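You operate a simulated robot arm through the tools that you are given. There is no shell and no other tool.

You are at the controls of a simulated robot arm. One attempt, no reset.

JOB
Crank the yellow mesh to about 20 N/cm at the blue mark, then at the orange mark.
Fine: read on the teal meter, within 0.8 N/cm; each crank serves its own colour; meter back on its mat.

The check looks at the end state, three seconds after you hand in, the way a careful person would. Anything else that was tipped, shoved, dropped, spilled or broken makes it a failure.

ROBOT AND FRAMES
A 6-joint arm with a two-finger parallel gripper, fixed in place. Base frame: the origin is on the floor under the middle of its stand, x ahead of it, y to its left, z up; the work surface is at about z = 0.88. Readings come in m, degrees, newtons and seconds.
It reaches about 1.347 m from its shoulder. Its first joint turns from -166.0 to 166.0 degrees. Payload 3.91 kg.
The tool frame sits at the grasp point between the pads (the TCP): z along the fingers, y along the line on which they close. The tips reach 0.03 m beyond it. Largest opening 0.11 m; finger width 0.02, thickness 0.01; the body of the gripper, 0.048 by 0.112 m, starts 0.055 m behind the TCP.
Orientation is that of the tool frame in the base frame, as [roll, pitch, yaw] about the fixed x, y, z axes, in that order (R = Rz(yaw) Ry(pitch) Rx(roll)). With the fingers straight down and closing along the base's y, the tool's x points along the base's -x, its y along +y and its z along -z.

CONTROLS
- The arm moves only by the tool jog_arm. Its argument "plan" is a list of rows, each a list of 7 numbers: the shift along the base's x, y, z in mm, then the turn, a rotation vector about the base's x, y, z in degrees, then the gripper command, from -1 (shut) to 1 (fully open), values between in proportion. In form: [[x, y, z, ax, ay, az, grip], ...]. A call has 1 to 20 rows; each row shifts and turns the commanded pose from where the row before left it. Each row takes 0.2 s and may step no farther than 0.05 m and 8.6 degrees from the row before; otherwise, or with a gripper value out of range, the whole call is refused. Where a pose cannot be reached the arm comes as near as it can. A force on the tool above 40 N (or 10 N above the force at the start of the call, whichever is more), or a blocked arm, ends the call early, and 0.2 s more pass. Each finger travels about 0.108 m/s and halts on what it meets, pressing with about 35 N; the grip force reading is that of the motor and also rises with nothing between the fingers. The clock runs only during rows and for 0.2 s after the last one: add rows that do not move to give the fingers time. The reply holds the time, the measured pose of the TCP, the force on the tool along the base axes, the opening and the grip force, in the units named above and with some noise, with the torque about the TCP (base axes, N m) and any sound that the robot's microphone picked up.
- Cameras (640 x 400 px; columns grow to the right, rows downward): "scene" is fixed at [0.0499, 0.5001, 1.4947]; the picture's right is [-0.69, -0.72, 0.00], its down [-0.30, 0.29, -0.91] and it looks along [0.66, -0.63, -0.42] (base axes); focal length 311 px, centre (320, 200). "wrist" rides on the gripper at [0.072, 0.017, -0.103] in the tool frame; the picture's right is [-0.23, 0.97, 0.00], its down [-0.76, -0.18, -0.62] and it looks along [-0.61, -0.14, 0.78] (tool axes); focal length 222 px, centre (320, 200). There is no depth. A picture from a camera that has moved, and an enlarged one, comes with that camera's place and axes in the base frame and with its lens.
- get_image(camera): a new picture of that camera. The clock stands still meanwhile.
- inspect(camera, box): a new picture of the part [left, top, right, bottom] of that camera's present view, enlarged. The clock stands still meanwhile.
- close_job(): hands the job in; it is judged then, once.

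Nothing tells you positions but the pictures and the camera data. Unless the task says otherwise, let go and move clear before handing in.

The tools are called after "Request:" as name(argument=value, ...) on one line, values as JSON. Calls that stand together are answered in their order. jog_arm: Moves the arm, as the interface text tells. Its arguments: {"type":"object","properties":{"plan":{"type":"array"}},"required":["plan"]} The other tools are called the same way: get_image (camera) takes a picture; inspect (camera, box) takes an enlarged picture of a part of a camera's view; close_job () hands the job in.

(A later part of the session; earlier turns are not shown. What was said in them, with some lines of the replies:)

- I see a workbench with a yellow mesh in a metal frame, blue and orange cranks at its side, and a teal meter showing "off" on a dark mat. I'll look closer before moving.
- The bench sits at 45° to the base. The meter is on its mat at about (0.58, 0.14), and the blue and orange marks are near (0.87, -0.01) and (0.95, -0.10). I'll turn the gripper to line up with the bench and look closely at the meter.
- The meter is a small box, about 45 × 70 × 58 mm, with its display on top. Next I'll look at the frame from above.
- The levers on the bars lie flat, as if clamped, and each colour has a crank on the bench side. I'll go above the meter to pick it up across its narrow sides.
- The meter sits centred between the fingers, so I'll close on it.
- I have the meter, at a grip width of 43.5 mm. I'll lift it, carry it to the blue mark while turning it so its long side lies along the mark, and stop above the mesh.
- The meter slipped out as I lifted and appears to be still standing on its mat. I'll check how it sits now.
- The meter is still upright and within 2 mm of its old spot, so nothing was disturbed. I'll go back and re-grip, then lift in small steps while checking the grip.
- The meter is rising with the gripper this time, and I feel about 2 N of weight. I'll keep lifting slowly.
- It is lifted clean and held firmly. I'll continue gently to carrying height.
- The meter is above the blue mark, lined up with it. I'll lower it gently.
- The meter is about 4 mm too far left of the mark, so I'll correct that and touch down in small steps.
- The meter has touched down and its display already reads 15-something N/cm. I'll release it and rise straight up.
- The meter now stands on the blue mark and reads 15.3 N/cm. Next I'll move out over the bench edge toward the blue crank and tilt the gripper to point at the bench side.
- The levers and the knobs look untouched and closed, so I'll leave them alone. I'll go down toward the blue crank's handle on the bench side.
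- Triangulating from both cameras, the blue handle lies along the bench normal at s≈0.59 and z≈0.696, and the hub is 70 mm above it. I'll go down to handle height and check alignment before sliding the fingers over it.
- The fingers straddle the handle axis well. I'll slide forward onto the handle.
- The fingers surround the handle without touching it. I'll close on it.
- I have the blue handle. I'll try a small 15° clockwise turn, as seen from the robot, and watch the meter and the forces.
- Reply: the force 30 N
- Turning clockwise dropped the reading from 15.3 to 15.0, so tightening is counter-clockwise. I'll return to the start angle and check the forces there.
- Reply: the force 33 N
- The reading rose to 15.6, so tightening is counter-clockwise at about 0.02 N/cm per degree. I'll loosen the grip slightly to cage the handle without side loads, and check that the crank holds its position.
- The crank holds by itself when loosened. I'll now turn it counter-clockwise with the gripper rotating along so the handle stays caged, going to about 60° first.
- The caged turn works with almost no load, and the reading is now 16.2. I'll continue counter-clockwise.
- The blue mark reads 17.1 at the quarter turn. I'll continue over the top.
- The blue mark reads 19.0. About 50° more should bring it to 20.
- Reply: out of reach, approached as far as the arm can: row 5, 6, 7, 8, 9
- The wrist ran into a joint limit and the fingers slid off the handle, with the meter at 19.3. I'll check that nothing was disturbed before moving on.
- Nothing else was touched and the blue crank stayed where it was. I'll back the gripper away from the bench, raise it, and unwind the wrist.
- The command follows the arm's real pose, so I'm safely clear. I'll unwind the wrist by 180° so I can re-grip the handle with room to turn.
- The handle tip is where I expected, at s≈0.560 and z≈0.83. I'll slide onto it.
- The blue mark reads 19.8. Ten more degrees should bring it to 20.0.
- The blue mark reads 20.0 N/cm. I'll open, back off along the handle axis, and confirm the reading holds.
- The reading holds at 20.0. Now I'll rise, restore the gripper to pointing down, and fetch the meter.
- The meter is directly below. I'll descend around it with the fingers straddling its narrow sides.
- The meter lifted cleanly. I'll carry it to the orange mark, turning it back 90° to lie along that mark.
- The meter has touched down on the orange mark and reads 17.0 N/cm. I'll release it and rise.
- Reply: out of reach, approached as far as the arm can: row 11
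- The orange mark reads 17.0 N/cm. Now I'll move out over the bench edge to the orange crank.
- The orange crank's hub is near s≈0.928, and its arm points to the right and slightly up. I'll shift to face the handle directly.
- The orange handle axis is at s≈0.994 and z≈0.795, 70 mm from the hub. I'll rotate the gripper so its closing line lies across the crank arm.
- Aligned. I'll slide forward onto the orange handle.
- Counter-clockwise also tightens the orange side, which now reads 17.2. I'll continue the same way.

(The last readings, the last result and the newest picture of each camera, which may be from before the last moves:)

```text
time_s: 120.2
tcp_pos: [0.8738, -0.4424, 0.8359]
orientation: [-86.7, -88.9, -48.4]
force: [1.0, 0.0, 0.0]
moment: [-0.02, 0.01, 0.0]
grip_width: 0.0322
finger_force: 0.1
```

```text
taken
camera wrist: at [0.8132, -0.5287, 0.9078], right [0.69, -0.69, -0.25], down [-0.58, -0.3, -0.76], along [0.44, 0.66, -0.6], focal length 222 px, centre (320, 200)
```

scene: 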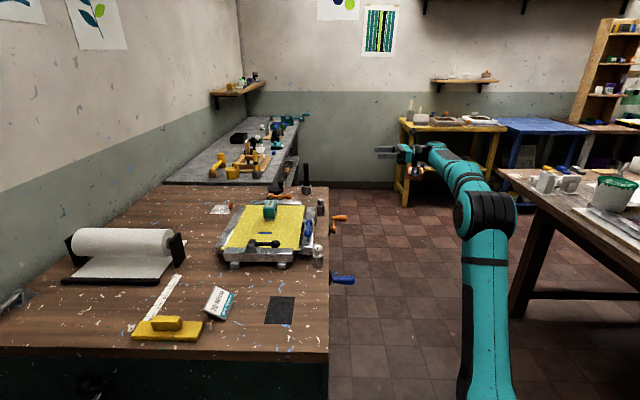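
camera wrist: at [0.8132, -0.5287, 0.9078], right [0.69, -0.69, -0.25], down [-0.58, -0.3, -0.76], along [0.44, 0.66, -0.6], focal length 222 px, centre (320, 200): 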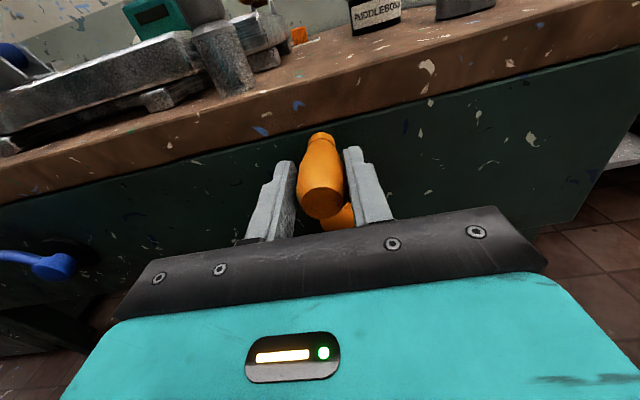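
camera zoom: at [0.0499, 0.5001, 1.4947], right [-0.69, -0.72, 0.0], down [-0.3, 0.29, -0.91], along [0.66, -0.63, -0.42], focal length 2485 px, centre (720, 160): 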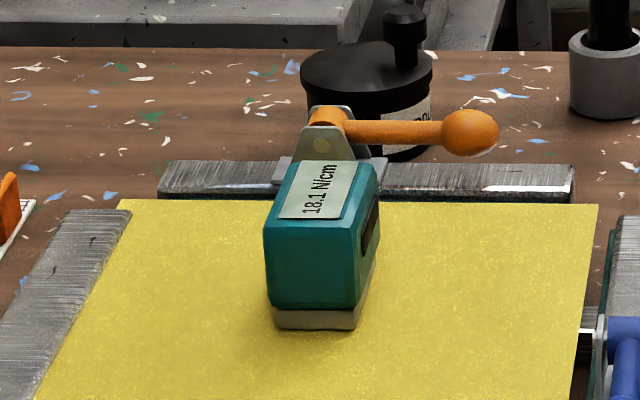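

Request:
jog_arm(plan=[[-4.316, 4.316, -0.119, -3.536, -3.536, 0, -0.42], [-4.291, 4.291, -0.644, -3.536, -3.536, 0, -0.42], [-4.237, 4.237, -1.176, -3.536, -3.536, 0, -0.42], [-4.153, 4.153, -1.694, -3.536, -3.536, 0, -0.42], [-4.024, 4.024, -2.198, -3.536, -3.536, 0, -0.42], [-3.881, 3.881, -2.688, -3.536, -3.536, 0, -0.42], [-3.697, 3.697, -3.157, -3.536, -3.536, 0, -0.42], [-3.49, 3.49, -3.598, -3.536, -3.536, 0, -0.42], [-3.252, 3.252, -4.011, -3.536, -3.536, 0, -0.42], [-2.995, 2.995, -4.403, -3.536, -3.536, 0, -0.42], [0, 0, 0, 0, 0, 0, -0.42]])

Request:
inspect(camera="scene", box=[235, 180, 305, 230])

Request:
get_image(camera="wrist")

```text
time_s: 122.6
tcp_pos: [0.8351, -0.4049, 0.8115]
orientation: [89.9, -41.1, 135.2]
force: [-0.1, 0.5, 0.2]
moment: [-0.01, -0.01, 0.0]
grip_width: 0.0321
finger_force: 0.1
```

```text
8.00 times, centred on (270, 205) of scene
camera zoom: at [0.0499, 0.5001, 1.4947], right [-0.69, -0.72, 0.0], down [-0.3, 0.29, -0.91], along [0.66, -0.63, -0.42], focal length 2485 px, centre (720, 160)
```

zoom: 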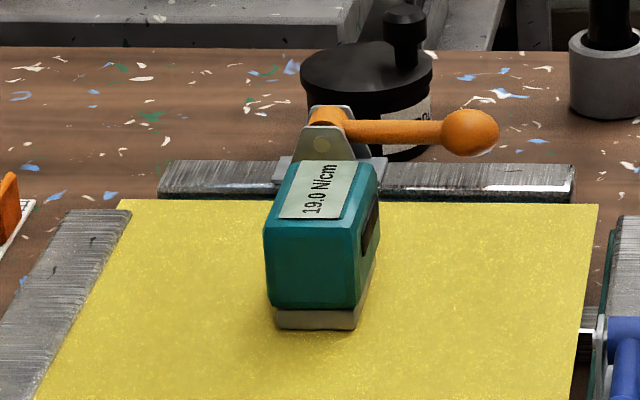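

```text
taken
camera wrist: at [0.7312, -0.4468, 0.872], right [0.57, -0.57, 0.58], down [-0.12, -0.76, -0.63], along [0.81, 0.3, -0.51], focal length 222 px, centre (320, 200)
```

wrist: 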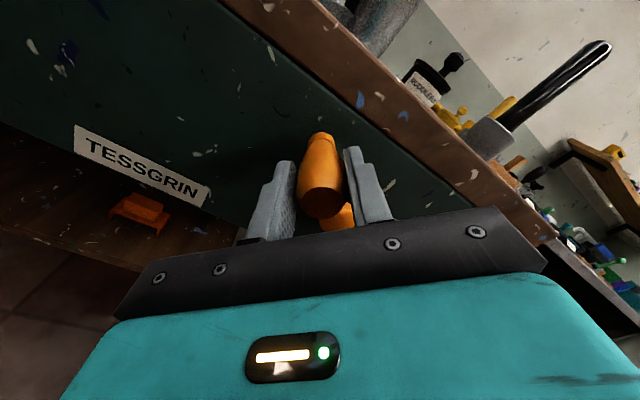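

Request:
jog_arm(plan=[[-2.712, 2.712, -4.753, -3.536, -3.536, 0, -0.42], [-2.411, 2.411, -5.068, -3.536, -3.536, 0, -0.42], [-2.084, 2.084, -5.348, -3.536, -3.536, 0, -0.42], [-1.752, 1.752, -5.579, -3.536, -3.536, 0, -0.42], [-1.396, 1.396, -5.782, -3.536, -3.536, 0, -0.42], [-1.039, 1.039, -5.922, -3.536, -3.536, 0, -0.42], [-0.668, 0.668, -6.034, -3.536, -3.536, 0, -0.42], [-0.292, 0.292, -6.097, -3.536, -3.536, 0, -0.42], [0, 0, 0, 0, 0, 0, -0.42]])

Request:
inspect(camera="scene", box=[235, 180, 305, 230])

Request:
get_image(camera="wrist")

```text
time_s: 124.6
tcp_pos: [0.8231, -0.3929, 0.7663]
orientation: [90.0, -1.0, 135.1]
force: [0.0, 0.2, -0.2]
moment: [-0.01, -0.01, -0.03]
grip_width: 0.0317
finger_force: 0.1
```

```text
8.00 times, centred on (270, 205) of scene
camera zoom: at [0.0499, 0.5001, 1.4947], right [-0.69, -0.72, 0.0], down [-0.3, 0.29, -0.91], along [0.66, -0.63, -0.42], focal length 2485 px, centre (720, 160)
```

zoom: 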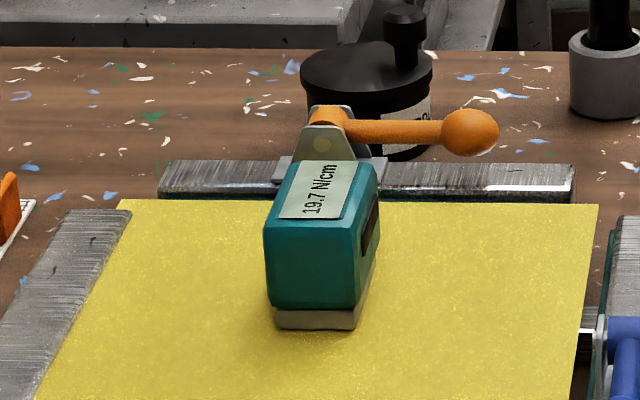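

```text
taken
camera wrist: at [0.6996, -0.4146, 0.7842], right [0.17, -0.17, 0.97], down [0.1, -0.98, -0.19], along [0.98, 0.13, -0.15], focal length 222 px, centre (320, 200)
```

wrist: 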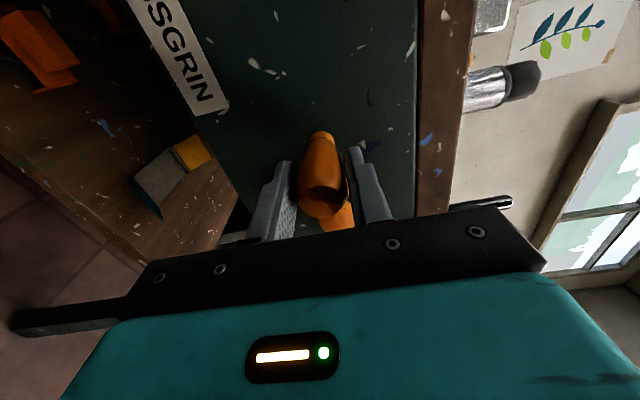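

The orange mark reads 19.7. About 15° more.

Request:
jog_arm(plan=[[0.084, -0.084, -6.104, -3.536, -3.536, 0, -0.42], [0.455, -0.455, -6.069, -3.536, -3.536, 0, -0.42], [0.832, -0.832, -5.992, -3.536, -3.536, 0, -0.42], [0, 0, 0, 0, 0, 0, -0.42]])

Request:
inspect(camera="scene", box=[235, 180, 305, 230])

```text
time_s: 125.6
tcp_pos: [0.8251, -0.3934, 0.7485]
orientation: [90.1, 14.0, 135.1]
force: [0.1, 0.7, -0.1]
moment: [0.0, -0.01, 0.02]
grip_width: 0.0317
finger_force: 0.0
```

```text
8.00 times, centred on (270, 205) of scene
camera zoom: at [0.0499, 0.5001, 1.4947], right [-0.69, -0.72, 0.0], down [-0.3, 0.29, -0.91], along [0.66, -0.63, -0.42], focal length 2485 px, centre (720, 160)
```

zoom: 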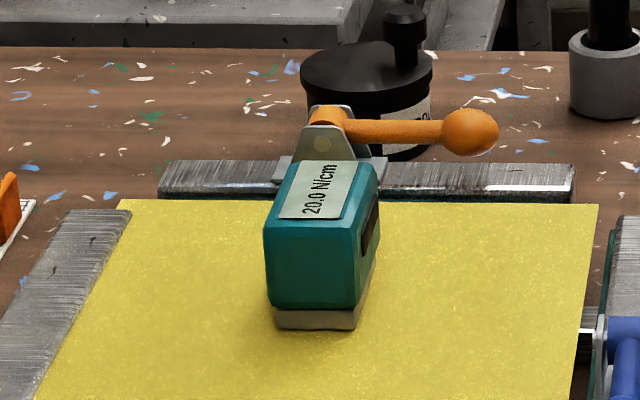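

The orange mark reads 20.0 N/cm. I'll open and back off, then check that the blue side did not shift.

Request:
jog_arm(plan=[[0, 0, 0, 0, 0, 0, 0], [0, 0, 0, 0, 0, 0, 0.3], [0, 0, 0, 0, 0, 0, 0.3], [-10, -10, 0, 0, 0, 0, 0.3], [-15, -15, 0, 0, 0, 0, 0.3], [-20, -20, 0, 0, 0, 0, 0.3], [-20, -20, 0, 0, 0, 0, 0.3], [-20, -20, 0, 0, 0, 0, 0.3], [0, 0, 0, 0, 0, 0, 0.3]])

Request:
inspect(camera="scene", box=[235, 180, 305, 230])

Request:
get_image(camera="scene")

```text
time_s: 127.6
tcp_pos: [0.7383, -0.4789, 0.7481]
orientation: [90.0, 14.0, 135.1]
force: [0.4, -0.3, 0.5]
moment: [-0.02, -0.01, 0.05]
grip_width: 0.0711
finger_force: 0.1
```

```text
8.00 times, centred on (270, 205) of scene
camera zoom: at [0.0499, 0.5001, 1.4947], right [-0.69, -0.72, 0.0], down [-0.3, 0.29, -0.91], along [0.66, -0.63, -0.42], focal length 2485 px, centre (720, 160)
```

zoom: 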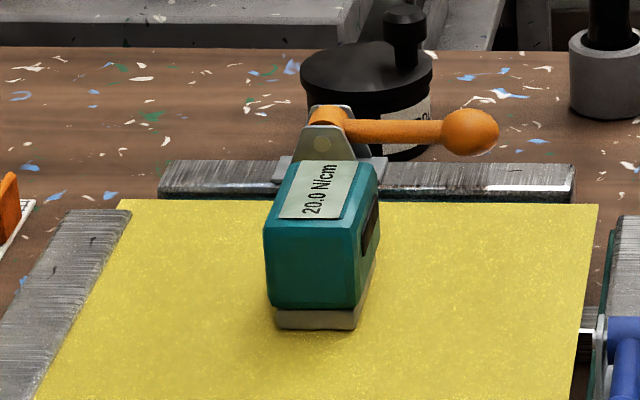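

```text
taken
```

scene: 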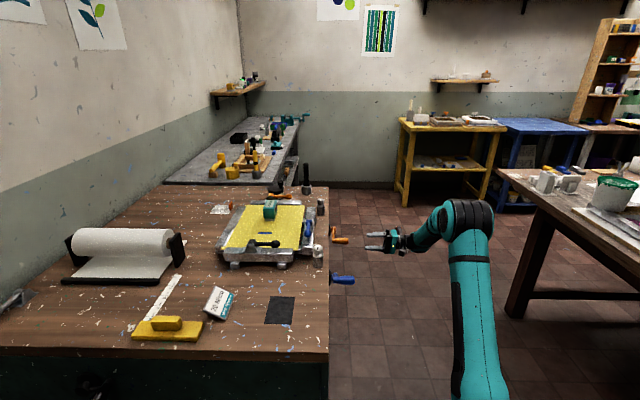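

Request:
jog_arm(plan=[[0, 0, 28.6, 5.657, 5.657, 0, 0.5], [0, 0, 28.6, 5.657, 5.657, 0, 0.5], [0, 0, 28.6, 5.657, 5.657, 0, 0.5], [0, 0, 28.6, 5.657, 5.657, 0, 0.5], [0, 0, 28.6, 5.657, 5.657, 0, 0.5], [0, 0, 28.6, 5.657, 5.657, 0, 0.5], [0, 0, 28.6, 5.657, 5.657, 0, 0.5], [0, 0, 28.6, 5.657, 5.657, 0, 0.5], [0, 0, 28.6, 5.657, 5.657, 0, 0.5], [0, 0, 28.6, 5.657, 5.657, 0, 0.5], [0, 0, 28.6, 5.657, 5.657, 0, 0.5], [0, 0, 28.6, 5.657, 5.657, 0, 0.5], [0, 0, 28.6, 5.657, 5.657, 0, 0.5], [0, 0, 0, 0, 0, 0, 0.5]])

Request:
jog_arm(plan=[[0, 0, 0, -5.785, 5.785, 0, 0.5], [0, 0, 0, -5.785, 5.785, 0, 0.5], [0, 0, 0, -5.785, 5.785, 0, 0.5], [0, 0, 0, -5.785, 5.785, 0, 0.5], [0, 0, 0, -5.785, 5.785, 0, 0.5], [0, 0, 0, -5.785, 5.785, 0, 0.5], [0, 0, 0, -5.785, 5.785, 0, 0.5], [0, 0, 0, -5.785, 5.785, 0, 0.5], [0, 0, 0, -5.785, 5.785, 0, 0.5], [0, 0, 0, -5.785, 5.785, 0, 0.5], [0, 0, 0, -5.785, 5.785, 0, 0.5], [0, 0, 0, 0, 0, 0, 0.5]])

Request:
get_image(camera="scene")

```text
time_s: 130.6
tcp_pos: [0.7387, -0.4792, 1.1222]
orientation: [-67.0, -89.8, -68.1]
force: [0.2, 1.1, -0.3]
moment: [0.02, -0.02, -0.01]
grip_width: 0.0821
finger_force: 0.1
```

```text
time_s: 133.2
tcp_pos: [0.7397, -0.4783, 1.1207]
orientation: [-180.0, 0.1, 44.9]
force: [0.1, -0.4, 0.0]
moment: [0.05, -0.01, -0.02]
grip_width: 0.0825
finger_force: 0.1
```

```text
taken
```

scene: 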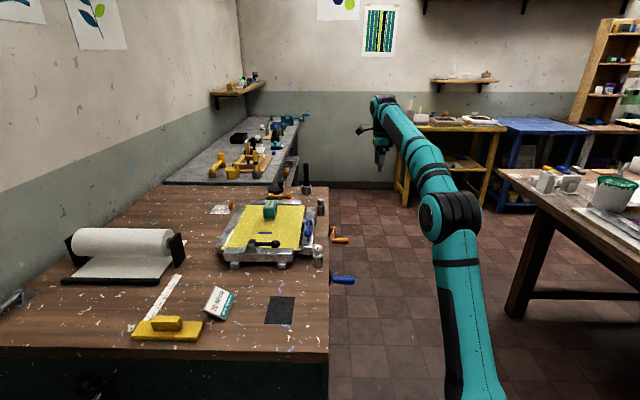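

Request:
jog_arm(plan=[[19.1, 34.7, -1.5, 0, 0, 8.19, 0.5], [19.1, 34.7, -1.5, 0, 0, 8.19, 0.5], [19.1, 34.7, -1.5, 0, 0, 8.19, 0.5], [19.1, 34.7, -1.5, 0, 0, 8.19, 0.5], [19.1, 34.7, -1.5, 0, 0, 8.19, 0.5], [19.1, 34.7, -1.5, 0, 0, 8.19, 0.5], [19.1, 34.7, -1.5, 0, 0, 8.19, 0.5], [19.1, 34.7, -1.5, 0, 0, 8.19, 0.5], [19.1, 34.7, -1.5, 0, 0, 8.19, 0.5], [19.1, 34.7, -1.5, 0, 0, 8.19, 0.5], [19.1, 34.7, -1.5, 0, 0, 8.19, 0.5], [0, 0, 0, 0, 0, 0, 0.5]])

Request:
get_image(camera="wrist")

Request:
inspect(camera="scene", box=[225, 160, 325, 230])

```text
time_s: 135.8
tcp_pos: [0.9509, -0.0986, 1.1039]
orientation: [180.0, 0.0, 135.1]
force: [-0.5, -0.1, 0.3]
moment: [-0.01, -0.02, 0.0]
grip_width: 0.0824
finger_force: 0.1
```

```text
taken
camera wrist: at [0.9114, -0.035, 1.2069], right [0.85, 0.53, 0.0], down [0.41, -0.66, 0.62], along [0.33, -0.53, -0.78], focal length 222 px, centre (320, 200)
```

wrist: 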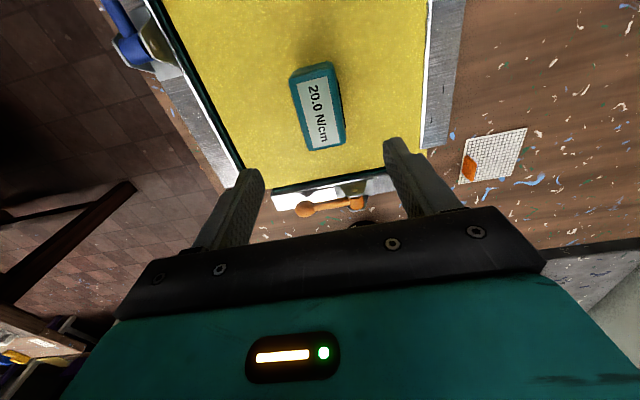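

```text
5.71 times, centred on (275, 195) of scene
camera zoom: at [0.0499, 0.5001, 1.4947], right [-0.69, -0.72, 0.0], down [-0.3, 0.29, -0.91], along [0.66, -0.63, -0.42], focal length 1775 px, centre (577, 229)
```

zoom: 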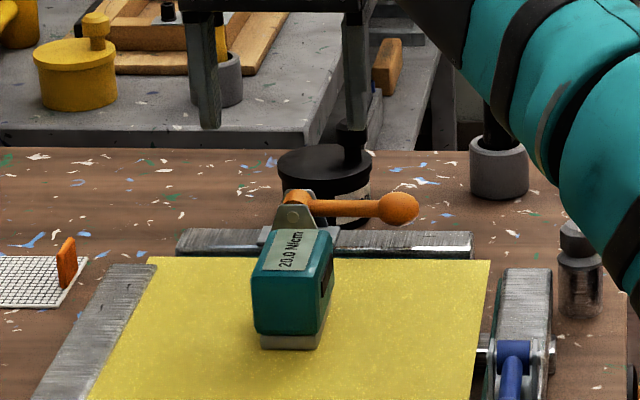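

Request:
jog_arm(plan=[[-1, 1.3, -35, 0, 0, 0, 0.5], [0, 0, -35, 0, 0, 0, 0.5], [0, 0, -30, 0, 0, 0, 0.5], [0, 0, -20, 0, 0, 0, 0.5], [0, 0, -9, 0, 0, 0, 0.5], [0, 0, 0, 0, 0, 0, 0.5]])

Request:
inspect(camera="scene", box=[235, 180, 305, 230])

Request:
get_image(camera="wrist")

```text
time_s: 137.2
tcp_pos: [0.9493, -0.0974, 0.9766]
orientation: [180.0, -0.1, 135.0]
force: [-0.3, -1.2, 1.2]
moment: [-0.01, 0.01, -0.01]
grip_width: 0.0827
finger_force: 0.0
```

```text
8.00 times, centred on (270, 205) of scene
camera zoom: at [0.0499, 0.5001, 1.4947], right [-0.69, -0.72, 0.0], down [-0.3, 0.29, -0.91], along [0.66, -0.63, -0.42], focal length 2485 px, centre (720, 160)
```

zoom: 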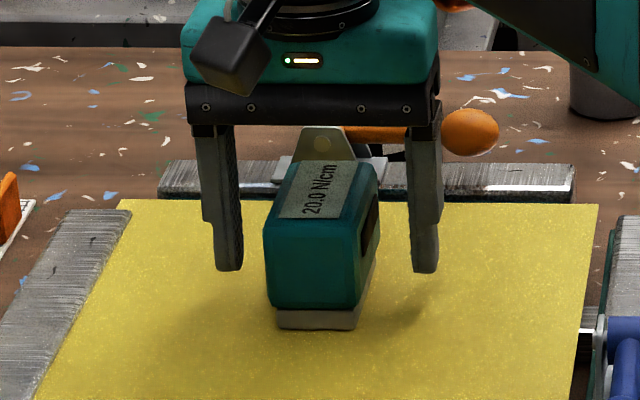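

```text
taken
camera wrist: at [0.9091, -0.033, 1.0795], right [0.85, 0.53, 0.0], down [0.41, -0.66, 0.62], along [0.33, -0.53, -0.78], focal length 222 px, centre (320, 200)
```

wrist: 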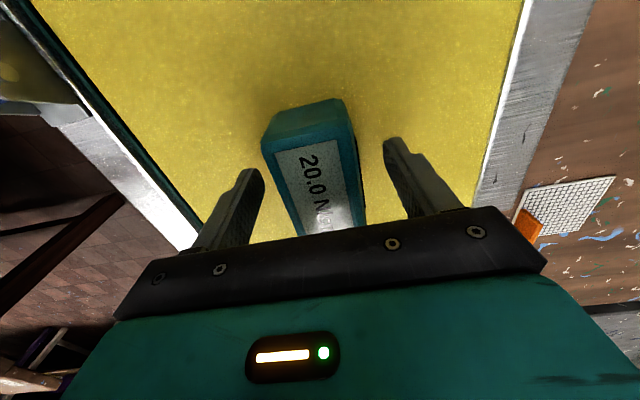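

Aligned around the meter, so I'll grip it and lift slowly.

Request:
jog_arm(plan=[[0, 0, -2, 0, 0, 0, 0.1], [0, 0, 0, 0, 0, 0, -0.1], [0, 0, 0, 0, 0, 0, -0.2], [0, 0, 0, 0, 0, 0, -0.6], [0, 0, 0, 0, 0, 0, -1], [0, 0, 0, 0, 0, 0, -1], [0, 0, 0, 0, 0, 0, -1]])

Request:
jog_arm(plan=[[0, 0, 1, 0, 0, 0, -1], [0, 0, 2, 0, 0, 0, -1], [0, 0, 2, 0, 0, 0, -1], [0, 0, 3, 0, 0, 0, -1], [0, 0, 4, 0, 0, 0, -1], [0, 0, 6, 0, 0, 0, -1], [0, 0, 8, 0, 0, 0, -1], [0, 0, 10, 0, 0, 0, -1], [0, 0, 8, 0, 0, 0, -1], [0, 0, 5, 0, 0, 0, -1], [0, 0, 3, 0, 0, 0, -1], [0, 0, 0, 0, 0, 0, -1]])

Request:
inspect(camera="scene", box=[225, 170, 325, 240])

```text
time_s: 138.8
tcp_pos: [0.9488, -0.0973, 0.9727]
orientation: [179.9, 0.0, 135.0]
force: [0.2, -0.8, 0.5]
moment: [0.01, 0.01, 0.01]
grip_width: 0.0437
finger_force: 34.9
```

```text
time_s: 141.4
tcp_pos: [0.949, -0.0953, 1.0263]
orientation: [180.0, 0.0, 135.0]
force: [0.4, -0.9, -1.9]
moment: [-0.01, -0.01, 0.01]
grip_width: 0.044
finger_force: 35.4
```

```text
5.71 times, centred on (275, 205) of scene
camera zoom: at [0.0499, 0.5001, 1.4947], right [-0.69, -0.72, 0.0], down [-0.3, 0.29, -0.91], along [0.66, -0.63, -0.42], focal length 1775 px, centre (577, 171)
```

zoom: 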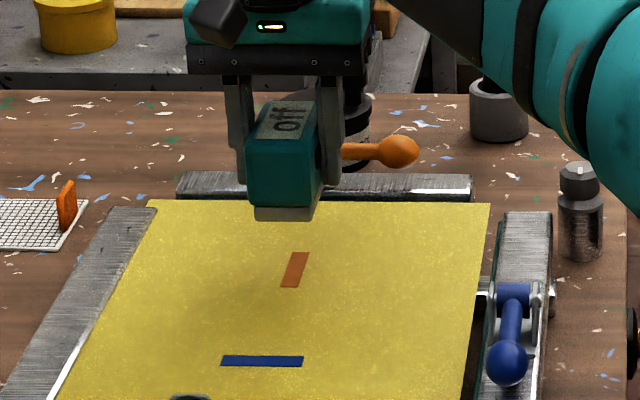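

Since the two cranks might influence each other, I'll recheck the blue mark with the meter before putting it away.

Request:
jog_arm(plan=[[-2, 1.9, 0, 0, 0, -2, -1], [-4, 3.9, 0, 0, 0, -4, -1], [-4.95, 4.8, 0, 0, 0, -5.25, -1], [-4.95, 4.8, 0, 0, 0, -5.25, -1], [-4.95, 4.8, 0, 0, 0, -5.25, -1], [-4.95, 4.8, 0, 0, 0, -5.25, -1], [-4.95, 4.8, 0, 0, 0, -5.25, -1], [-4.95, 4.8, 0, 0, 0, -5.25, -1], [-4.95, 4.8, 0, 0, 0, -5.25, -1], [-4.95, 4.8, 0, 0, 0, -5.25, -1], [-4.95, 4.8, 0, 0, 0, -5.25, -1], [-4.95, 4.8, 0, 0, 0, -5.25, -1], [-4.95, 4.8, 0, 0, 0, -5.25, -1], [-4.95, 4.8, 0, 0, 0, -5.25, -1], [-4.95, 4.8, 0, 0, 0, -5.25, -1], [-4.95, 4.8, 0, 0, 0, -5.25, -1], [-4, 3.9, 0, 0, 0, -4, -1], [-4.2, 3.9, 0, 0, 0, -4.5, -1], [0, 0, 0, 0, 0, -2, -1], [0, 0, 0, 0, 0, 0, -1]])

Request:
jog_arm(plan=[[0, 0, -4, 0, 0, 0, -1], [0, 0, -8, 0, 0, 0, -1], [0, 0, -10, 0, 0, 0, -1], [0, 0, -10, 0, 0, 0, -1], [0, 0, -8, 0, 0, 0, -1], [0, 0, -4, 0, 0, 0, -1], [0, 0, -2, 0, 0, 0, -1], [0, 0, 0, 0, 0, 0, -1]])

Request:
inspect(camera="scene", box=[235, 200, 305, 250])

```text
time_s: 145.6
tcp_pos: [0.8656, -0.0157, 1.0264]
orientation: [-180.0, 0.1, 45.0]
force: [0.4, -1.1, -2.3]
moment: [0.01, 0.01, 0.04]
grip_width: 0.0437
finger_force: 34.9
```

```text
time_s: 147.4
tcp_pos: [0.8645, -0.0144, 0.9792]
orientation: [-180.0, -0.1, 45.0]
force: [0.6, -0.1, -2.8]
moment: [0.01, -0.01, -0.02]
grip_width: 0.0438
finger_force: 34.7
```

```text
8.00 times, centred on (270, 225) of scene
camera zoom: at [0.0499, 0.5001, 1.4947], right [-0.69, -0.72, 0.0], down [-0.3, 0.29, -0.91], along [0.66, -0.63, -0.42], focal length 2485 px, centre (720, 0)
```

zoom: 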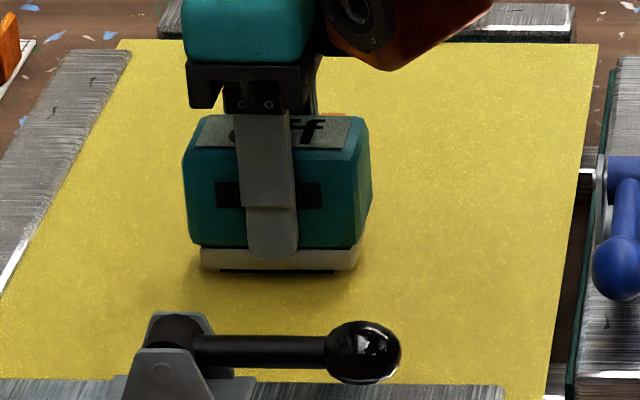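

Request:
jog_arm(plan=[[0, 0, -2, 0, 0, 0, -1], [0, 0, -1, 0, 0, 0, -1], [0, 0, -1, 0, 0, 0, -1], [0, 0, -1, 0, 0, 0, -1], [0, 0, 0, 0, 0, 0, -1]])

Request:
inspect(camera="scene", box=[235, 200, 305, 250])

Request:
get_image(camera="wrist")

```text
time_s: 148.6
tcp_pos: [0.8633, -0.0147, 0.9747]
orientation: [-180.0, -0.1, 45.0]
force: [-0.2, -0.1, -2.5]
moment: [0.04, -0.05, 0.0]
grip_width: 0.0439
finger_force: 34.3
```

```text
8.00 times, centred on (270, 225) of scene
camera zoom: at [0.0499, 0.5001, 1.4947], right [-0.69, -0.72, 0.0], down [-0.3, 0.29, -0.91], along [0.66, -0.63, -0.42], focal length 2485 px, centre (720, 0)
```

zoom: 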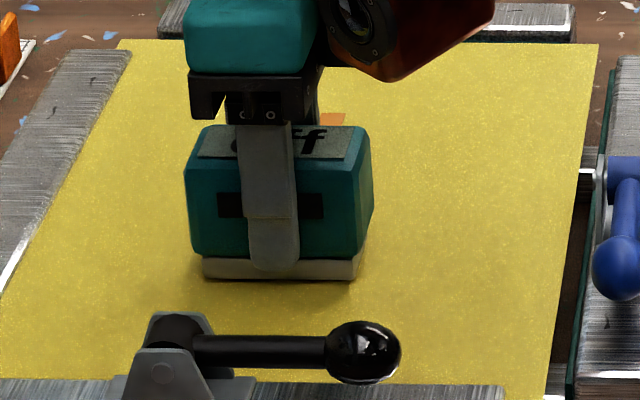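

```text
taken
camera wrist: at [0.9273, 0.0246, 1.0781], right [0.53, -0.85, 0.0], down [-0.66, -0.41, 0.62], along [-0.53, -0.33, -0.78], focal length 222 px, centre (320, 200)
```

wrist: 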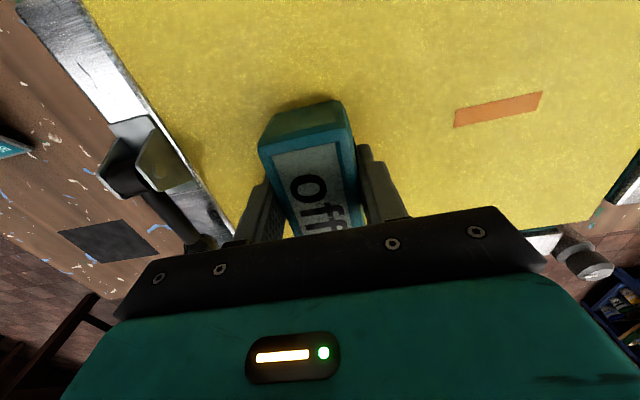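

Request:
jog_arm(plan=[[0, 0, -1, 0, 0, 0, -1], [0, 0, -0.7, 0, 0, 0, -1], [0, 0, 0, 0, 0, 0, -1]])

Request:
inspect(camera="scene", box=[235, 200, 305, 250])

Request:
inspect(camera="wrist", box=[230, 90, 410, 240])

```text
time_s: 149.4
tcp_pos: [0.8637, -0.0154, 0.9734]
orientation: [-179.9, 0.0, 45.1]
force: [0.0, 0.0, 3.0]
moment: [0.08, 0.0, 0.02]
grip_width: 0.0438
finger_force: 35.4
```

```text
8.00 times, centred on (270, 225) of scene
camera zoom: at [0.0499, 0.5001, 1.4947], right [-0.69, -0.72, 0.0], down [-0.3, 0.29, -0.91], along [0.66, -0.63, -0.42], focal length 2485 px, centre (720, 0)
```

zoom: 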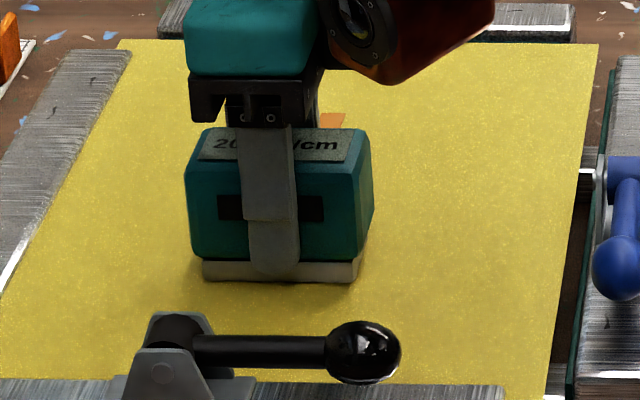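

```text
2.67 times, centred on (320, 165) of wrist
camera zoom: at [0.9271, 0.0247, 1.0769], right [0.53, -0.85, 0.0], down [-0.66, -0.41, 0.62], along [-0.53, -0.33, -0.78], focal length 592 px, centre (320, 293)
```

zoom: 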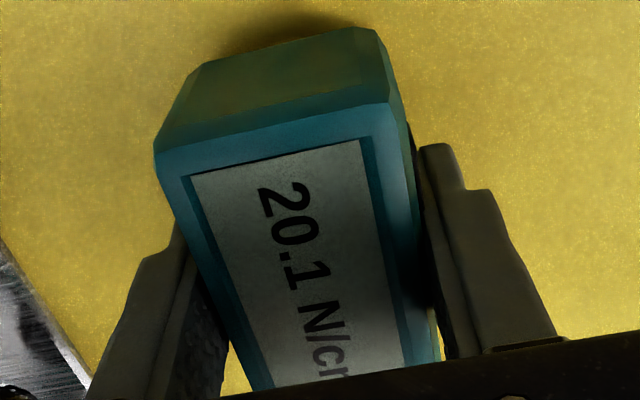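

The blue mark still reads 20.1 N/cm and the orange reads 20.0, so both are good. Now I'll lift gently and carry the meter back to its mat.

Request:
jog_arm(plan=[[0, 0, 1, 0, 0, 0, -1], [0, 0, 2, 0, 0, 0, -1], [0, 0, 2, 0, 0, 0, -1], [0, 0, 3, 0, 0, 0, -1], [0, 0, 4, 0, 0, 0, -1], [0, 0, 6, 0, 0, 0, -1], [0, 0, 8, 0, 0, 0, -1], [0, 0, 10, 0, 0, 0, -1], [0, 0, 10, 0, 0, 0, -1], [0, 0, 10, 0, 0, 0, -1], [0, 0, 10, 0, 0, 0, -1], [0, 0, 8, 0, 0, 0, -1], [0, 0, 5, 0, 0, 0, -1], [0, 0, 3, 0, 0, 0, -1], [0, 0, 0, 0, 0, 0, -1]])

```text
time_s: 152.6
tcp_pos: [0.8646, -0.0148, 1.0529]
orientation: [-180.0, 0.0, 44.9]
force: [-1.0, -0.4, -3.0]
moment: [0.03, -0.02, 0.02]
grip_width: 0.0438
finger_force: 34.6
```

Request:
jog_arm(plan=[[-3.51, 1.92, 0, 0, 0, 1.5, -1], [-7.02, 3.84, 0, 0, 0, 3, -1], [-10.53, 5.76, 0, 0, 0, 4, -1], [-13.16, 7.19, 0, 0, 0, 4.5, -1], [-13.16, 7.19, 0, 0, 0, 4.5, -1], [-13.16, 7.19, 0, 0, 0, 4.5, -1], [-13.16, 7.19, 0, 0, 0, 4.5, -1], [-13.16, 7.19, 0, 0, 0, 4.5, -1], [-13.16, 7.19, 0, 0, 0, 4.5, -1], [-13.16, 7.19, 0, 0, 0, 4.5, -1], [-13.16, 7.19, 0, 0, 0, 4.5, -1], [-13.16, 7.19, 0, 0, 0, 4.5, -1], [-13.16, 7.19, 0, 0, 0, 4.5, -1], [-10.53, 5.76, 0, 0, 0, 4, -1], [-7.02, 3.84, 0, 0, 0, 3, -1], [-3.51, 1.92, 0, 0, 0, 1.5, -1], [0, 0, 0, 0, 0, 0, -1]])

Request:
jog_arm(plan=[[-3.51, 1.92, 0, 0, 0, 1, -1], [-7.02, 3.84, 0, 0, 0, 2, -1], [-10.53, 5.76, 0, 0, 0, 3, -1], [-13.69, 7.48, 0, 0, 0, 3.2, -1], [-13.69, 7.48, 0, 0, 0, 3.2, -1], [-13.69, 7.48, 0, 0, 0, 3.2, -1], [-13.69, 7.48, 0, 0, 0, 3.2, -1], [-13.69, 7.48, 0, 0, 0, 3.2, -1], [-10.53, 5.76, 0, 0, 0, 3, -1], [-7.02, 3.84, 0, 0, 0, 2, -1], [-3.7, 2.0, 0, 0, 0, 1, -1], [0, 0, 0, 0, 0, 0, -1]])

Request:
inspect(camera="scene", box=[230, 230, 340, 330])

Request:
get_image(camera="wrist")

```text
time_s: 156.2
tcp_pos: [0.6904, 0.0803, 1.0551]
orientation: [180.0, -0.1, 107.1]
force: [0.4, -0.3, -2.0]
moment: [0.0, 0.05, 0.01]
grip_width: 0.0437
finger_force: 34.8
```

```text
time_s: 158.8
tcp_pos: [0.5785, 0.1385, 1.0556]
orientation: [180.0, 0.0, 135.0]
force: [0.2, 0.4, -2.1]
moment: [0.01, 0.0, -0.04]
grip_width: 0.0438
finger_force: 34.8
```

```text
4.00 times, centred on (285, 280) of scene
camera zoom: at [0.0499, 0.5001, 1.4947], right [-0.69, -0.72, 0.0], down [-0.3, 0.29, -0.91], along [0.66, -0.63, -0.42], focal length 1243 px, centre (460, -120)
```

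zoom: 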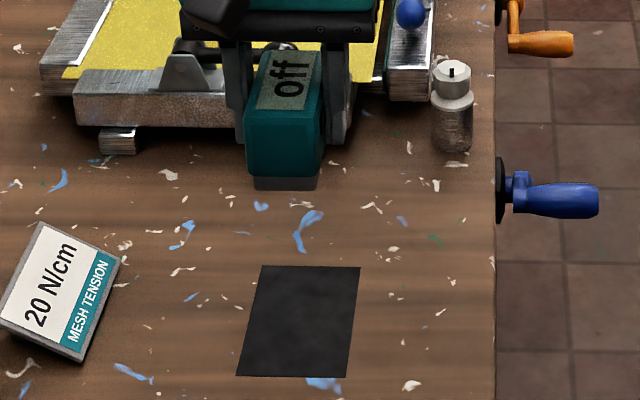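

```text
taken
camera wrist: at [0.5398, 0.2031, 1.1586], right [0.85, 0.53, 0.0], down [0.41, -0.66, 0.62], along [0.33, -0.53, -0.78], focal length 222 px, centre (320, 200)
```

wrist: 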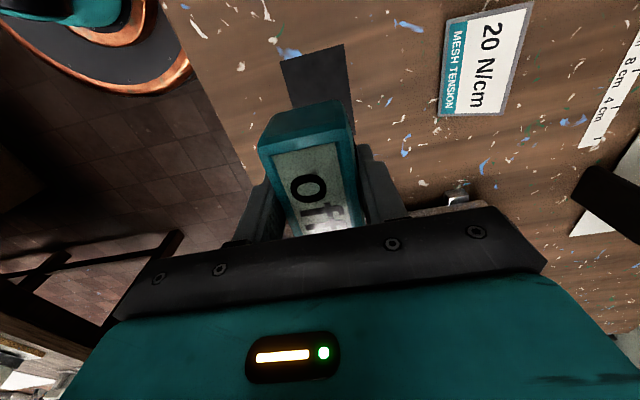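

The meter is over its mat, which is centred at s≈0.309 and n≈0.508. I'll lower it gently.

Request:
jog_arm(plan=[[-0.7, 2, -4, 0, 0, 0, -1], [0, 0, -8, 0, 0, 0, -1], [0, 0, -12, 0, 0, 0, -1], [0, 0, -14, 0, 0, 0, -1], [0, 0, -14, 0, 0, 0, -1], [0, 0, -14, 0, 0, 0, -1], [0, 0, -14, 0, 0, 0, -1], [0, 0, -14, 0, 0, 0, -1], [0, 0, -12, 0, 0, 0, -1], [0, 0, -10, 0, 0, 0, -1], [0, 0, -6, 0, 0, 0, -1], [0, 0, -3, 0, 0, 0, -1], [0, 0, 0, 0, 0, 0, -1]])

Request:
inspect(camera="scene", box=[240, 250, 330, 330])

```text
time_s: 161.6
tcp_pos: [0.5767, 0.1418, 0.9293]
orientation: [-180.0, 0.0, 135.1]
force: [0.0, 0.4, -2.0]
moment: [0.03, 0.03, 0.03]
grip_width: 0.0437
finger_force: 35.0
```

```text
5.00 times, centred on (285, 290) of scene
camera zoom: at [0.0499, 0.5001, 1.4947], right [-0.69, -0.72, 0.0], down [-0.3, 0.29, -0.91], along [0.66, -0.63, -0.42], focal length 1553 px, centre (495, -250)
```

zoom: 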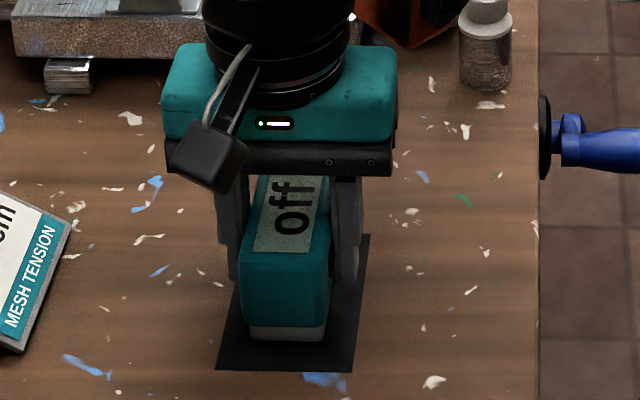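

Request:
jog_arm(plan=[[0, 0, -2, 0, 0, 0, -1], [0, 0, -1, 0, 0, 0, -1], [0, 0, -1, 0, 0, 0, -1], [0, 0, -1, 0, 0, 0, -1], [0, 0, 0, 0, 0, 0, -1]])

```text
time_s: 162.8
tcp_pos: [0.5784, 0.1424, 0.9242]
orientation: [-180.0, 0.0, 135.0]
force: [-0.4, -0.7, -2.0]
moment: [0.01, -0.02, -0.02]
grip_width: 0.0435
finger_force: 35.1
```

Request:
jog_arm(plan=[[0, 0, -1, 0, 0, 0, -1], [0, 0, -0.7, 0, 0, 0, -1], [0, 0, 0, 0, 0, 0, -1]])

Request:
inspect(camera="scene", box=[240, 250, 330, 330])

```text
time_s: 163.6
tcp_pos: [0.5771, 0.1441, 0.9213]
orientation: [179.9, -0.1, 135.0]
force: [-0.5, -0.3, -0.8]
moment: [0.01, 0.02, 0.02]
grip_width: 0.0437
finger_force: 34.8
```

```text
5.00 times, centred on (285, 290) of scene
camera zoom: at [0.0499, 0.5001, 1.4947], right [-0.69, -0.72, 0.0], down [-0.3, 0.29, -0.91], along [0.66, -0.63, -0.42], focal length 1553 px, centre (495, -250)
```

zoom: 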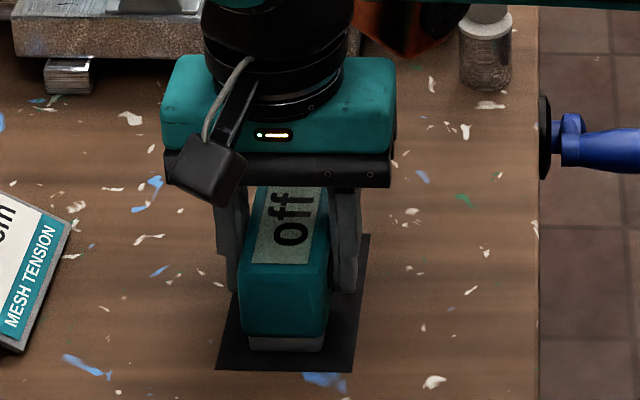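

Request:
jog_arm(plan=[[0, 0, 2, 0, 0, 0, -1], [1.4, -1.4, 0, 0, 0, 0, -1], [1.4, -1.4, 0, 0, 0, 0, -1], [0, 0, -1, 0, 0, 0, -1], [0, 0, -1, 0, 0, 0, -1], [0, 0, -0.7, 0, 0, 0, -1], [0, 0, 0, 0, 0, 0, -1]])

Request:
inspect(camera="scene", box=[240, 250, 330, 330])

```text
time_s: 165.2
tcp_pos: [0.5821, 0.1408, 0.9225]
orientation: [-180.0, 0.0, 135.0]
force: [1.0, 2.0, 4.5]
moment: [0.21, 0.14, -0.07]
grip_width: 0.0435
finger_force: 34.7
```

```text
5.00 times, centred on (285, 290) of scene
camera zoom: at [0.0499, 0.5001, 1.4947], right [-0.69, -0.72, 0.0], down [-0.3, 0.29, -0.91], along [0.66, -0.63, -0.42], focal length 1553 px, centre (495, -250)
```

zoom: 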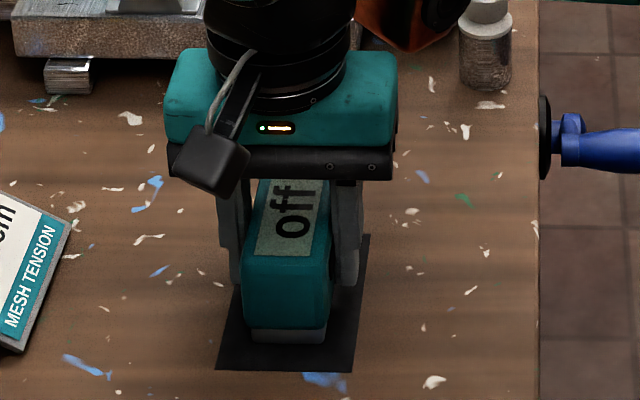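

The meter is on the mat, with contact felt. I'll release and rise straight up.

Request:
jog_arm(plan=[[0, 0, 0, 0, 0, 0, -0.5], [0, 0, 0, 0, 0, 0, -0.1], [0, 0, 0, 0, 0, 0, 0.2], [0, 0, 0, 0, 0, 0, 0.6], [0, 0, 0, 0, 0, 0, 0.6], [0, 0, 10, 0, 0, 0, 0.6], [0, 0, 20, 0, 0, 0, 0.6], [0, 0, 30, 0, 0, 0, 0.6], [0, 0, 40, 0, 0, 0, 0.6], [0, 0, 40, 0, 0, 0, 0.6], [0, 0, 40, 0, 0, 0, 0.6], [0, 0, 0, 0, 0, 0, 0.6]])

Request:
inspect(camera="scene", box=[240, 250, 330, 330])

Request:
get_image(camera="wrist")

Request:
get_image(camera="scene")

```text
time_s: 167.8
tcp_pos: [0.5815, 0.1396, 1.1057]
orientation: [-180.0, 0.0, 135.0]
force: [-0.3, -0.9, -0.1]
moment: [-0.01, 0.0, 0.01]
grip_width: 0.0878
finger_force: 0.1
```

```text
5.00 times, centred on (285, 290) of scene
camera zoom: at [0.0499, 0.5001, 1.4947], right [-0.69, -0.72, 0.0], down [-0.3, 0.29, -0.91], along [0.66, -0.63, -0.42], focal length 1553 px, centre (495, -250)
```

zoom: 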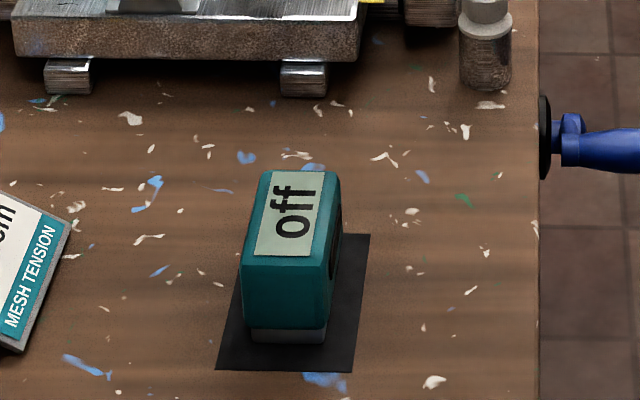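

```text
taken
camera wrist: at [0.542, 0.2028, 1.2087], right [0.85, 0.53, 0.0], down [0.41, -0.66, 0.62], along [0.33, -0.53, -0.78], focal length 222 px, centre (320, 200)
```

wrist: 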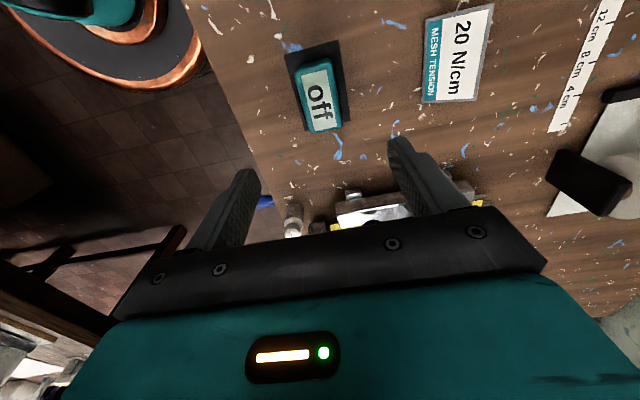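

```text
taken
```

scene: 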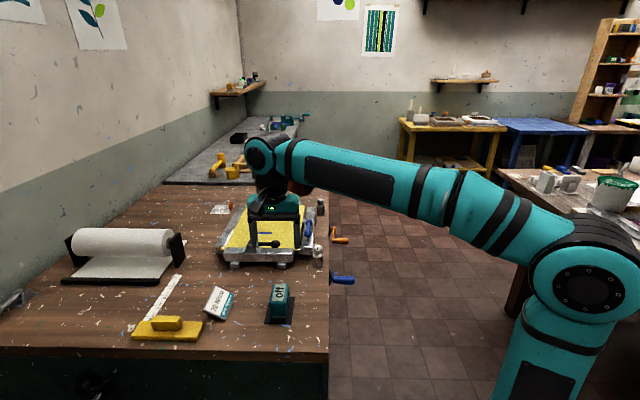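

The meter is back on its mat and upright. I'll raise the arm clear and take a last look over everything.

Request:
jog_arm(plan=[[0, -25, 30, 0, 0, 0, 0.6], [0, -30, 30, 0, 0, 0, 0.6], [0, -30, 30, 0, 0, 0, 0.6], [0, -30, 30, 0, 0, 0, 0.6], [0, -30, 20, 0, 0, 0, 0.6], [0, 0, 0, 0, 0, 0, 0.6]])

Request:
inspect(camera="scene", box=[200, 170, 370, 340])

Request:
get_image(camera="wrist")

```text
time_s: 169.2
tcp_pos: [0.5828, -0.0058, 1.2426]
orientation: [180.0, 0.0, 134.9]
force: [0.1, -0.4, 0.0]
moment: [-0.01, 0.01, 0.02]
grip_width: 0.0877
finger_force: 0.0
```

```text
2.35 times, centred on (285, 255) of scene
camera zoom: at [0.0499, 0.5001, 1.4947], right [-0.69, -0.72, 0.0], down [-0.3, 0.29, -0.91], along [0.66, -0.63, -0.42], focal length 731 px, centre (402, 71)
```

zoom: 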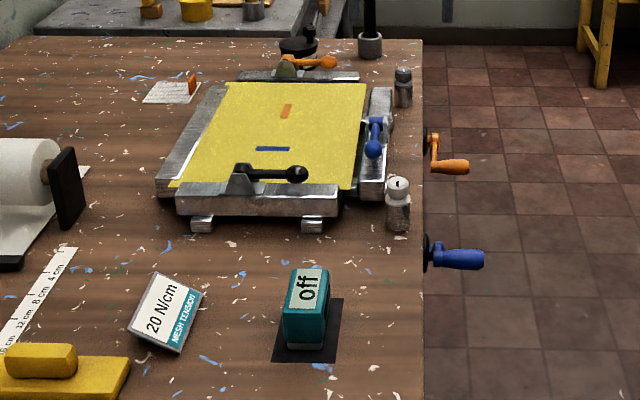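

```text
taken
camera wrist: at [0.5433, 0.0581, 1.3464], right [0.85, 0.53, 0.0], down [0.41, -0.66, 0.62], along [0.33, -0.53, -0.78], focal length 222 px, centre (320, 200)
```

wrist: 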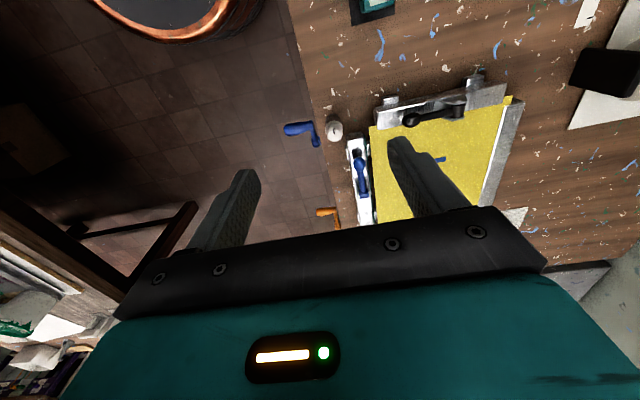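

Both marks were set: blue last read 20.1 N/cm and orange 20.0 N/cm. The meter is upright on its mat, everything else is where it was, and the arm is clear, so I'm handing the job in.

Request:
close_job()

```text
The job is handed in.
```

The yellow mesh is at about 20 N/cm at both marks, read on the teal meter, and the job is handed in.

| Mark | Start | Last reading |
|---|---|---|
| Blue | 15.3 N/cm | 20.1 N/cm |
| Orange | 17.0 N/cm | 20.0 N/cm |

- **Order and cranks:** I tightened blue first with the blue crank, then orange with the orange crank. After finishing orange I put the meter back on the blue mark, which gave the 20.1.
- **Meter:** It is upright and back on its mat. It slipped out of the gripper on my first attempt to lift it, but stayed upright and moved less than 2 mm.
- **Blue crank:** The wrist reached a joint limit partway through, and the fingers slid off the handle with the meter at 19.3. I re-gripped it and finished the turn.
- **Everything else:** In the final pictures nothing else looked tipped or moved, and the arm is clear of the bench.
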